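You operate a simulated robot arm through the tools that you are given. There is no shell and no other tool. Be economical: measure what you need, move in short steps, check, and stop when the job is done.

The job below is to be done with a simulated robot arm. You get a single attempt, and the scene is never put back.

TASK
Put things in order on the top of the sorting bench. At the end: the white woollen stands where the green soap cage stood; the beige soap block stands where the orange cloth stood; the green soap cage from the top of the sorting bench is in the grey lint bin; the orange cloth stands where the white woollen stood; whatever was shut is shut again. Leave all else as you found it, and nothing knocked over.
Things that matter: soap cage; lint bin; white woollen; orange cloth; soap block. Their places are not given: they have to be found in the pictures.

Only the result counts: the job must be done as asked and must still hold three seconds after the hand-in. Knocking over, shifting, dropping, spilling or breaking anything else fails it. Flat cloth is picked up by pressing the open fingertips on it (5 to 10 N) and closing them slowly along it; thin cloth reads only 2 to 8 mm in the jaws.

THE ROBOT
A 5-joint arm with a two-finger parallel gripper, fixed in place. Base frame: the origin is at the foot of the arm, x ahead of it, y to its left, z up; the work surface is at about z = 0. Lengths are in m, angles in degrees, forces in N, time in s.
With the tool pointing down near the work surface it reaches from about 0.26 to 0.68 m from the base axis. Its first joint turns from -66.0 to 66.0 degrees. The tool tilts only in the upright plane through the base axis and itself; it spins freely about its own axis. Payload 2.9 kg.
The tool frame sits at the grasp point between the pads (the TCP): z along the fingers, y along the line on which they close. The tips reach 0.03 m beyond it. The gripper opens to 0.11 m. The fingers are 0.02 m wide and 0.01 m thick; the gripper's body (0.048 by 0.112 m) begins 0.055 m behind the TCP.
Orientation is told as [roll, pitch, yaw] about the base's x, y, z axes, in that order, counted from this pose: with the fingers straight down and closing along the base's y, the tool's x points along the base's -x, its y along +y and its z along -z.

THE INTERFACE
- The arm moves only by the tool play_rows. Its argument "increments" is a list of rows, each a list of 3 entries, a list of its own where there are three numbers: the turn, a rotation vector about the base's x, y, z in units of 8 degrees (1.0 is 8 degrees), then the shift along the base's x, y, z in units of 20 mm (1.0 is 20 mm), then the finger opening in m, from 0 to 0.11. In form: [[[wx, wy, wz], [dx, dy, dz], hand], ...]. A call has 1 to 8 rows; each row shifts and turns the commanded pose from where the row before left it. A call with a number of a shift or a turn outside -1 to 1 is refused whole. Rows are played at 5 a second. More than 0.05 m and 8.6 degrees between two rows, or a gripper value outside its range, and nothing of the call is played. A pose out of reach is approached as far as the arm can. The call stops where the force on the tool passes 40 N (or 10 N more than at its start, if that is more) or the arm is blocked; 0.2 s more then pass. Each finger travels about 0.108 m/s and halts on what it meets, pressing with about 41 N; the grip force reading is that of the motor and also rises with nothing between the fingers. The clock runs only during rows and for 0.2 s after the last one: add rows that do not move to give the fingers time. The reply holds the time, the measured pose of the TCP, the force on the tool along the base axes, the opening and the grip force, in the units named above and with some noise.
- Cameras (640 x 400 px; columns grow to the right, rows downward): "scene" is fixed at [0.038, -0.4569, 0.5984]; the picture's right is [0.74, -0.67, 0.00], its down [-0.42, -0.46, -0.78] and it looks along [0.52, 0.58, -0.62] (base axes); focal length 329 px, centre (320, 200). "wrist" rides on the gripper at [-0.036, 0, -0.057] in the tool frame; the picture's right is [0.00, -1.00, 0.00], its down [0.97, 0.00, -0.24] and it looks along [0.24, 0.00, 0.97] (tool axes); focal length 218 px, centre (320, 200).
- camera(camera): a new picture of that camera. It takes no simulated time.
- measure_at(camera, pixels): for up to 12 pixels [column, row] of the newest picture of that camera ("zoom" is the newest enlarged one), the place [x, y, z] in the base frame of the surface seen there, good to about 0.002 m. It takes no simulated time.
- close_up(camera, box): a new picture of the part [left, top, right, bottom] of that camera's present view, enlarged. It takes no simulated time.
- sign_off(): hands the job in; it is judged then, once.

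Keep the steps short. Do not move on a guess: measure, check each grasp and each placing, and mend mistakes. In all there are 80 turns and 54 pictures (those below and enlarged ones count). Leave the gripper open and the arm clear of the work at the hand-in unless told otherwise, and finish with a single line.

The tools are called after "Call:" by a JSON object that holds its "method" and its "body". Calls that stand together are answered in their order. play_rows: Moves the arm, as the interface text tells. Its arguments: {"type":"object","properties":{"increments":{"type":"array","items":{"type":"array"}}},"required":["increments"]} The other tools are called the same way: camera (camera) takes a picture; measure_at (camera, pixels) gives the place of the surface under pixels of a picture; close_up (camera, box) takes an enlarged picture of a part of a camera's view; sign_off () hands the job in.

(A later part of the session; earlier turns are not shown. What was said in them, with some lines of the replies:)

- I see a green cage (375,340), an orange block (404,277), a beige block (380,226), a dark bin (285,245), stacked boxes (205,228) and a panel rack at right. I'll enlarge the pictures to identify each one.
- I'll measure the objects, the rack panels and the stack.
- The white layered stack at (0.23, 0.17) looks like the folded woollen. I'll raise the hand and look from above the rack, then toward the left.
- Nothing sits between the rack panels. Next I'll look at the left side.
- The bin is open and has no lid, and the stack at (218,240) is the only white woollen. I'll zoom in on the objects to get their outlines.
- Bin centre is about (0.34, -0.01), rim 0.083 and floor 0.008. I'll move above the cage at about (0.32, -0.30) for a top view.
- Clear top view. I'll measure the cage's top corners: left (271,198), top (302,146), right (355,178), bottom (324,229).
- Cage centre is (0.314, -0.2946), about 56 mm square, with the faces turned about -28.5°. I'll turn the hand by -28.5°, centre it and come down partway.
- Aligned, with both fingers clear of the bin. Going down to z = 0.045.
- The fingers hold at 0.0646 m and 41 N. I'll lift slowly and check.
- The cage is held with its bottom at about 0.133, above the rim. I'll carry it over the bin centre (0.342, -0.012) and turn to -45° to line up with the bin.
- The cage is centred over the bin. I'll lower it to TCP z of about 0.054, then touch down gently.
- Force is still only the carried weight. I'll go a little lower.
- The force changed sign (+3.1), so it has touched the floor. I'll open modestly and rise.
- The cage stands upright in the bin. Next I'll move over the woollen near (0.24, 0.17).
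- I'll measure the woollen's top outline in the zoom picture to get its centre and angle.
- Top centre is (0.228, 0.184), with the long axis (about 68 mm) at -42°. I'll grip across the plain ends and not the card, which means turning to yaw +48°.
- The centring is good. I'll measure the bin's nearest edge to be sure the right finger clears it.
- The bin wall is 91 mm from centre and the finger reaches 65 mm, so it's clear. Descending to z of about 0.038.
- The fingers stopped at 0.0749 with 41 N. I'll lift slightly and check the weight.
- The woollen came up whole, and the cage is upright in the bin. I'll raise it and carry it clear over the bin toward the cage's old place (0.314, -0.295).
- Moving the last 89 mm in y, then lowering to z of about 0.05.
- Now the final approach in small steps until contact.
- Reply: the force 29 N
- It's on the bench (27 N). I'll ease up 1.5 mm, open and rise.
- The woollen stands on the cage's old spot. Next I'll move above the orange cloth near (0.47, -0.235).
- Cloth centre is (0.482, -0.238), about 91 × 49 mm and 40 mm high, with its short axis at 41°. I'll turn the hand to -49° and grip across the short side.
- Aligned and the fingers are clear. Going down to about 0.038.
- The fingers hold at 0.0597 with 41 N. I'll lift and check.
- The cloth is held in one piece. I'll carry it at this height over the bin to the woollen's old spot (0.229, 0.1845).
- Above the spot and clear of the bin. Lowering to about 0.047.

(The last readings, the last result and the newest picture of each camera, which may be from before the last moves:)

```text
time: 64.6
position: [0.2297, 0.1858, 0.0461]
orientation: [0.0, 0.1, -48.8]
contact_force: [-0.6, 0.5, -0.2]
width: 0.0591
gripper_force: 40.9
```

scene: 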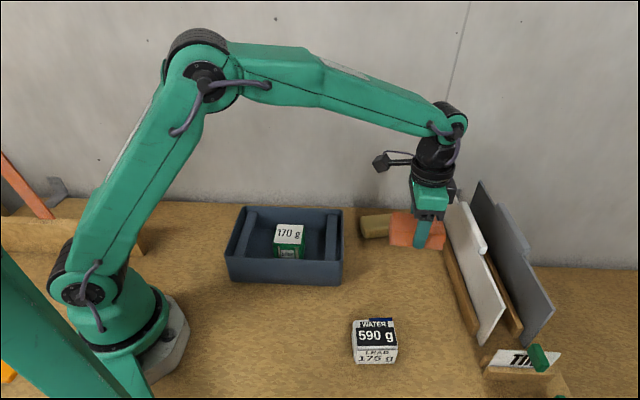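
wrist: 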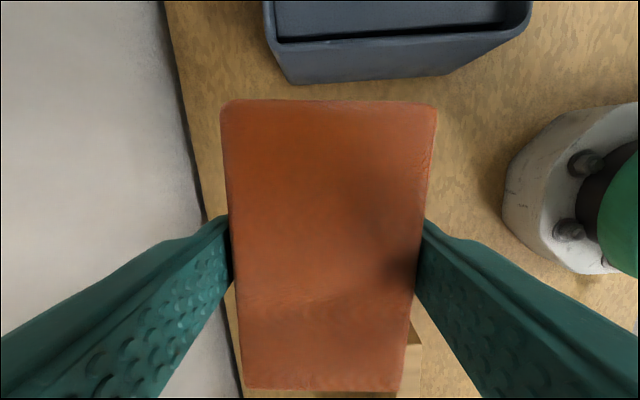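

Call:
{"method": "play_rows", "body": {"increments": [[[0, 0, 0], [0, 0, -0.15], 0.038], [[0, 0, 0], [0, 0, -0.1], 0.038], [[0, 0, 0], [0, 0, 0], 0.038]]}}

```text
time: 65.4
position: [0.2298, 0.1847, 0.0402]
orientation: [-0.1, 0.0, -49.0]
contact_force: [0.3, -0.1, -0.9]
width: 0.059
gripper_force: 41.0
```

No contact yet. One more millimetre step.

Call:
{"method": "play_rows", "body": {"increments": [[[0, 0, 0], [0, 0, -0.08], 0.038], [[0, 0, 0], [0, 0, 0], 0.038]]}}

```text
time: 66.0
position: [0.2294, 0.1842, 0.0394]
orientation: [0.0, 0.0, -48.9]
contact_force: [0.1, -0.5, 1.4]
width: 0.0587
gripper_force: 40.7
```

It's within a millimetre of the bench and contact is starting. I'll go down 1 mm more, open and rise.

Call:
{"method": "play_rows", "body": {"increments": [[[0, 0, 0], [0, 0, -0.05], 0.038], [[0, 0, 0], [0, 0, 0], 0.06], [[0, 0, 0], [0, 0, 0], 0.08], [[0, 0, 0], [0, 0, 0], 0.1], [[0, 0, 0], [0, 0, 0], 0.1], [[0, 0, 0], [0, 0, 0.5], 0.1], [[0, 0, 0], [0, 0, 1], 0.1], [[0, 0, 0], [0, 0, 1], 0.1]]}}

Call:
{"method": "play_rows", "body": {"increments": [[[0, 0, 0], [0, 0, 1], 0.11], [[0, 0, 0], [0, 0, 1], 0.11], [[0, 0, 0], [0, 0, 1], 0.11], [[0, 0, 0], [0, 0, 1], 0.11], [[0, 0, 0], [0, 0, 1], 0.11], [[0, 0, 0], [0, 0, 1], 0.11], [[0, 0, 0], [0, 0, 0], 0.11]]}}

Call:
{"method": "camera", "body": {"camera": "wrist"}}

```text
time: 67.8
position: [0.2311, 0.1842, 0.0877]
orientation: [0.0, 0.0, -48.9]
contact_force: [0.4, 0.4, 0.1]
width: 0.0999
gripper_force: 0.1
```

```text
time: 69.4
position: [0.2295, 0.1843, 0.209]
orientation: [0.0, 0.1, -48.9]
contact_force: [-0.6, -0.2, -0.2]
width: 0.11
gripper_force: 0.1
```

```text
21 pictures are left
```

wrist: 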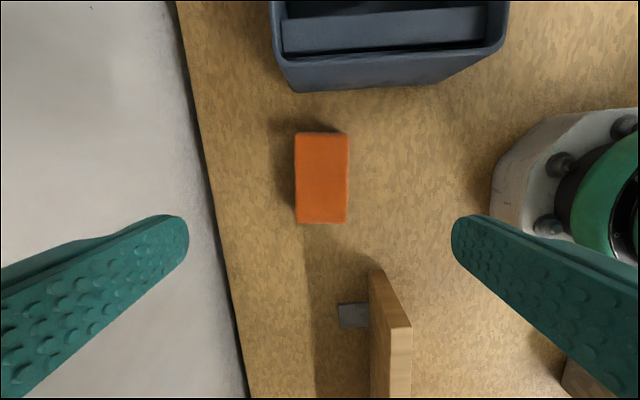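

The cloth is placed. I'll check its position.

Call:
{"method": "measure_at", "body": {"camera": "wrist", "pixels": [[298, 135], [347, 136], [345, 220], [298, 220], [322, 178]]}}

```text
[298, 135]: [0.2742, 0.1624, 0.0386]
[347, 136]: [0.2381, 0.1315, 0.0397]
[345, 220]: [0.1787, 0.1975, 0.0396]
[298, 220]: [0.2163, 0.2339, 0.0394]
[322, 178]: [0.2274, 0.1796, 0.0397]
```

Cloth centre is (0.227, 0.181), within about 4 mm of the target. Next I'll go above the soap near (0.555, -0.095).

Call:
{"method": "play_rows", "body": {"increments": [[[0, 0, 0], [0.956, -0.82, 0], 0.11], [[0, 0, 0], [0.956, -0.82, 0], 0.11], [[0, 0, 0], [0.956, -0.82, 0], 0.11], [[0, 0, 0], [0.956, -0.82, 0], 0.11], [[0, 0, 0], [0.956, -0.82, 0], 0.11], [[0, 0, 0], [0.956, -0.82, 0], 0.11], [[0, 0, 0], [0.956, -0.82, 0], 0.11], [[0, 0, 0], [0.956, -0.82, 0], 0.11]]}}

Call:
{"method": "play_rows", "body": {"increments": [[[0, 0, 0], [0.956, -0.82, 0], 0.11], [[0, 0, 0], [0.956, -0.82, 0], 0.11], [[0, 0, 0], [0.956, -0.82, 0], 0.11], [[0, 0, 0], [0.956, -0.82, 0], 0.11], [[0, 0, 0], [0.956, -0.82, 0], 0.11], [[0, 0, 0], [0.956, -0.82, 0], 0.11], [[0, 0, 0], [0.956, -0.82, 0], 0.11], [[0, 0, 0], [0.956, -0.82, 0], 0.11]]}}

Call:
{"method": "play_rows", "body": {"increments": [[[0, 0, 0], [0.956, -0.82, 0], 0.11], [[0, 0, 0], [0, 0, 0], 0.11]]}}

Call:
{"method": "camera", "body": {"camera": "wrist"}}

```text
time: 71.2
position: [0.3829, 0.0522, 0.2095]
orientation: [0.1, 0.0, -48.7]
contact_force: [0.3, -0.3, -0.4]
width: 0.11
gripper_force: 0.0
```

```text
time: 73.0
position: [0.5353, -0.0791, 0.2078]
orientation: [0.0, 0.0, -48.9]
contact_force: [-0.8, -0.1, -0.2]
width: 0.11
gripper_force: 0.1
```

```text
time: 73.6
position: [0.5551, -0.0942, 0.2083]
orientation: [0.1, -0.1, -48.8]
contact_force: [0.1, 0.1, -0.2]
width: 0.11
gripper_force: 0.1
```

```text
20 pictures are left
```

wrist: 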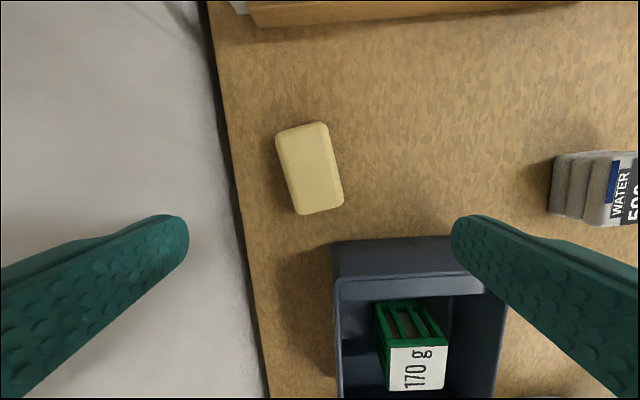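

Call:
{"method": "measure_at", "body": {"camera": "wrist", "pixels": [[310, 168], [280, 137], [325, 126], [340, 203], [298, 211], [242, 168], [400, 245], [290, 176], [332, 162]]}}

Call:
{"method": "close_up", "body": {"camera": "wrist", "box": [246, 108, 374, 228]}}

```text
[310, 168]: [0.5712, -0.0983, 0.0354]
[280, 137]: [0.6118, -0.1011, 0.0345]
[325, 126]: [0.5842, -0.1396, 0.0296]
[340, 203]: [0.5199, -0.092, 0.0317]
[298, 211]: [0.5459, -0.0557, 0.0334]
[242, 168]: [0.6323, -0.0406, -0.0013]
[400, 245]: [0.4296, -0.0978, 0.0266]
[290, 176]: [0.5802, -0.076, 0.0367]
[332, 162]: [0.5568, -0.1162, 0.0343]
```

```text
3.33 times, centred on (310, 168) of wrist
```

zoom: 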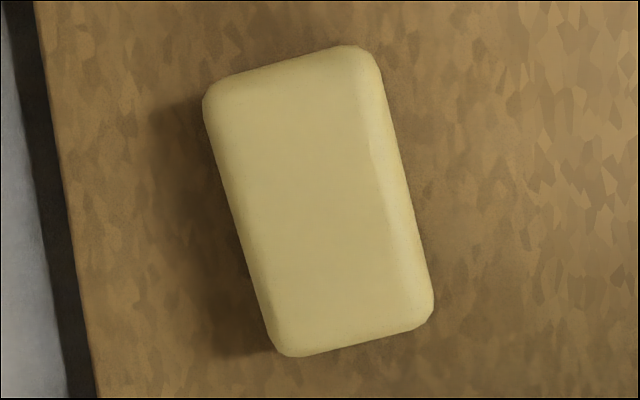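

Soap centre is (0.5655, -0.097), with its short axis at 54.4°. I'll turn to yaw -35.6°, open to 0.09 to stay off the wall, and come down partway.

Call:
{"method": "play_rows", "body": {"increments": [[[0, 0, 0.83], [0.26, -0.07, -0.5], 0.09], [[0, 0, 0.82], [0.26, -0.07, -0.5], 0.09], [[0, 0, 0], [0, 0, -1], 0.09], [[0, 0, 0], [0, 0, -1], 0.09], [[0, 0, 0], [0, 0, -1], 0.09], [[0, 0, 0], [0, 0, 0], 0.09]]}}

Call:
{"method": "camera", "body": {"camera": "wrist"}}

```text
time: 75.0
position: [0.5649, -0.0978, 0.1271]
orientation: [0.0, -0.1, -35.7]
contact_force: [-0.8, 0.4, 0.0]
width: 0.09
gripper_force: 0.0
```

```text
18 pictures are left
```

wrist: 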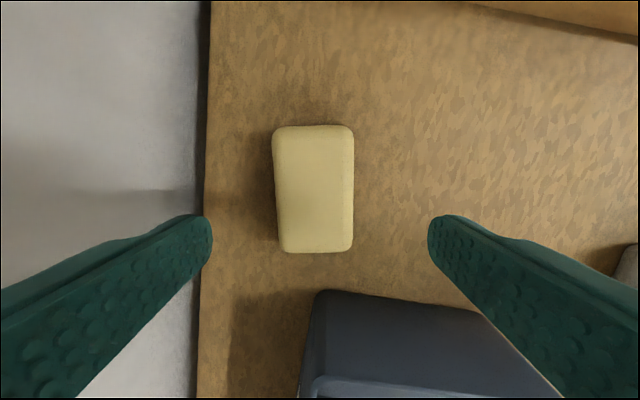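

The soap sits about 4 mm left of centre, so I'll correct for that. The wall is about 99 mm away, which is clear. Descending to about 0.036.

Call:
{"method": "play_rows", "body": {"increments": [[[0, 0, 0], [0.12, 0.16, -0.5], 0.09], [[0, 0, 0], [0, 0, -1], 0.09], [[0, 0, 0], [0, 0, -1], 0.09], [[0, 0, 0], [0, 0, -1], 0.09], [[0, 0, 0], [0, 0, -1], 0.09], [[0, 0, 0], [0, 0, 0], 0.09]]}}

Call:
{"method": "play_rows", "body": {"increments": [[[0, 0, 0], [0, 0, 0], 0.07], [[0, 0, 0], [0, 0, 0], 0.055], [[0, 0, 0], [0, 0, 0], 0.045], [[0, 0, 0], [0, 0, 0], 0.042], [[0, 0, 0], [0, 0, 0], 0.04]]}}

```text
time: 76.4
position: [0.5673, -0.0939, 0.0375]
orientation: [0.0, 0.0, -35.6]
contact_force: [0.0, 0.0, 0.4]
width: 0.0899
gripper_force: 0.1
```

```text
time: 77.6
position: [0.5691, -0.0951, 0.0382]
orientation: [0.0, 0.1, -35.7]
contact_force: [-0.2, -0.9, 0.3]
width: 0.0579
gripper_force: 40.5
```

The fingers hold at 0.058 with 40 N. I'll lift and check.

Call:
{"method": "play_rows", "body": {"increments": [[[0, 0, 0], [0, 0, 0.5], 0.04], [[0, 0, 0], [0, 0, 1], 0.04], [[0, 0, 0], [0, 0, 1], 0.04], [[0, 0, 0], [0, 0, 1], 0.04], [[0, 0, 0], [0, 0, 1], 0.04], [[0, 0, 0], [0, 0, 0], 0.04]]}}

Call:
{"method": "camera", "body": {"camera": "scene"}}

```text
time: 79.0
position: [0.5675, -0.095, 0.129]
orientation: [-0.1, -0.1, -35.8]
contact_force: [1.0, 0.3, -1.9]
width: 0.0576
gripper_force: 40.9
```

```text
17 pictures are left
```

scene: 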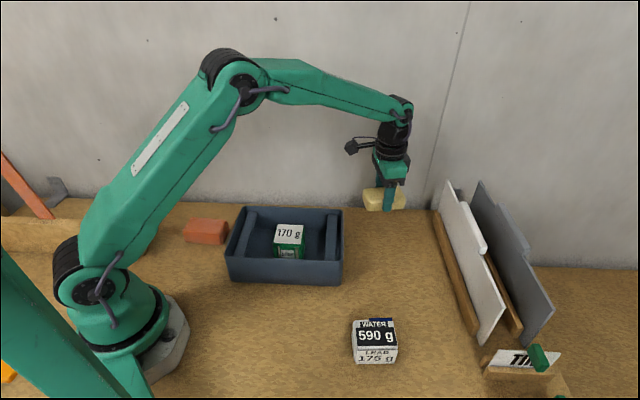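

The soap is held. I'll carry it to (0.483, -0.238) and turn to -49°, the way the cloth lay.

Call:
{"method": "play_rows", "body": {"increments": [[[0, 0, -0.206], [-0.529, -0.894, 0], 0.04], [[0, 0, -0.206], [-0.529, -0.894, 0], 0.04], [[0, 0, -0.206], [-0.529, -0.894, 0], 0.04], [[0, 0, -0.206], [-0.529, -0.894, 0], 0.04], [[0, 0, -0.206], [-0.529, -0.894, 0], 0.04], [[0, 0, -0.206], [-0.529, -0.894, 0], 0.04], [[0, 0, -0.206], [-0.529, -0.894, 0], 0.04], [[0, 0, -0.206], [-0.529, -0.894, 0], 0.04]]}}

Call:
{"method": "play_rows", "body": {"increments": [[[0, 0, 0], [0, 0, -1], 0.04], [[0, 0, 0], [0, 0, -1], 0.04], [[0, 0, 0], [0, 0, -1], 0.04], [[0, 0, 0], [0, 0, -1], 0.04], [[0, 0, 0], [0, 0, 0], 0.04]]}}

Call:
{"method": "play_rows", "body": {"increments": [[[0, 0, 0], [0, 0, -0.15], 0.04], [[0, 0, 0], [0, 0, -0.15], 0.04], [[0, 0, 0], [0, 0, 0], 0.04]]}}

```text
time: 80.8
position: [0.4823, -0.2381, 0.1282]
orientation: [0.1, 0.0, -48.9]
contact_force: [-0.7, 0.6, -1.8]
width: 0.0579
gripper_force: 41.1
```

```text
time: 82.0
position: [0.4847, -0.2376, 0.0473]
orientation: [0.0, 0.0, -48.8]
contact_force: [-1.2, -0.3, -1.5]
width: 0.0576
gripper_force: 40.6
```

```text
time: 82.8
position: [0.4829, -0.2371, 0.042]
orientation: [0.0, 0.0, -48.8]
contact_force: [0.3, -0.9, -1.6]
width: 0.0577
gripper_force: 41.1
```

Still hanging free. Two more small steps down.

Call:
{"method": "play_rows", "body": {"increments": [[[0, 0, 0], [0, 0, -0.1], 0.04], [[0, 0, 0], [0, 0, -0.07], 0.04], [[0, 0, 0], [0, 0, 0], 0.04]]}}

```text
time: 83.6
position: [0.484, -0.2376, 0.0389]
orientation: [0.0, 0.0, -48.9]
contact_force: [0.8, 0.4, -1.4]
width: 0.0575
gripper_force: 41.0
```

Call:
{"method": "play_rows", "body": {"increments": [[[0, 0, 0], [0, 0, -0.07], 0.04], [[0, 0, 0], [0, 0, 0], 0.04]]}}

```text
time: 84.2
position: [0.4833, -0.238, 0.0399]
orientation: [0.0, 0.0, -48.9]
contact_force: [-3.7, 0.3, 9.5]
width: 0.0576
gripper_force: 41.4
```

Contact at 9.5 N. I'll release and rise.

Call:
{"method": "play_rows", "body": {"increments": [[[0, 0, 0], [0, 0, 0], 0.06], [[0, 0, 0], [0, 0, 0], 0.08], [[0, 0, 0], [0, 0, 0], 0.1], [[0, 0, 0], [0, 0, 0], 0.1], [[0, 0, 0], [0, 0, 0.5], 0.1], [[0, 0, 0], [0, 0, 1], 0.1], [[0, 0, 0], [0, 0, 1], 0.1], [[0, 0, 0], [0, 0, 1], 0.11]]}}

Call:
{"method": "play_rows", "body": {"increments": [[[0, 0, 0], [0, 0, 1], 0.11], [[0, 0, 0], [0, 0, 1], 0.11], [[0, 0, 0], [0, 0, 1], 0.11], [[0, 0, 0], [0, 0, 1], 0.11], [[0, 0, 0], [-0.5, 0, 1], 0.11], [[0, 0, 0], [-0.5, 0, 1], 0.11], [[0, 0, 0], [-0.5, 0, 1], 0.11], [[0, 0, 0], [0, 0, 1], 0.11]]}}

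Call:
{"method": "camera", "body": {"camera": "wrist"}}

Call:
{"method": "camera", "body": {"camera": "scene"}}

```text
time: 86.0
position: [0.482, -0.2373, 0.1084]
orientation: [0.1, 0.0, -48.9]
contact_force: [0.0, 0.4, 0.2]
width: 0.11
gripper_force: 0.1
```

```text
time: 87.8
position: [0.4518, -0.2382, 0.269]
orientation: [0.1, 0.1, -48.9]
contact_force: [0.2, 0.2, -0.6]
width: 0.11
gripper_force: 0.1
```

```text
16 pictures are left
```

wrist: 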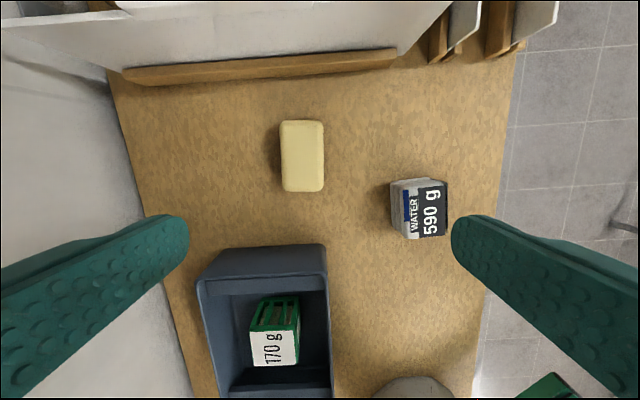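

```text
15 pictures are left
```

scene: 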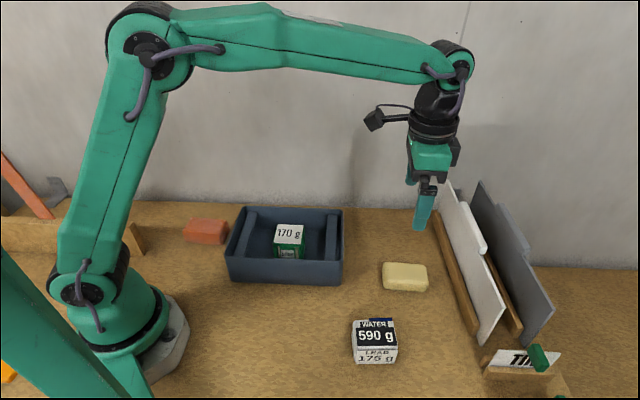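

I'll check the final positions of the soap (302,156) and woollen (418,205) in the wrist picture.

Call:
{"method": "measure_at", "body": {"camera": "wrist", "pixels": [[302, 156], [283, 123], [321, 124], [322, 188], [286, 189], [420, 207], [397, 186], [445, 184], [447, 234], [405, 237], [275, 348]]}}

```text
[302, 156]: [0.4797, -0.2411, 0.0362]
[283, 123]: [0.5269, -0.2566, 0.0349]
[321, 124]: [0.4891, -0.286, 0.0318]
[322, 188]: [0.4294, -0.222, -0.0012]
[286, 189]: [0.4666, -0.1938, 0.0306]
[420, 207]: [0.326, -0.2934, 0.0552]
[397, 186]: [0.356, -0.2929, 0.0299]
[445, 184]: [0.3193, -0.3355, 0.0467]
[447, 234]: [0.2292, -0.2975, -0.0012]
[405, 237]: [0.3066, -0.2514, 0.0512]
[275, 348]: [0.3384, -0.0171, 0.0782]
```

All four are in place: soap (0.478, -0.240), woollen (0.313, -0.294), cloth (0.227, 0.181), and the cage in the bin. Nothing had a lid to shut, the gripper is open, and the arm is clear, so I'm handing in.

Call:
{"method": "sign_off", "body": {}}

```text
The job is handed in.
```

The cage is in the bin, and the woollen, cloth and soap each stand within about 5 mm of their new spots; nothing was knocked over, nothing needed shutting, and the job is handed in.
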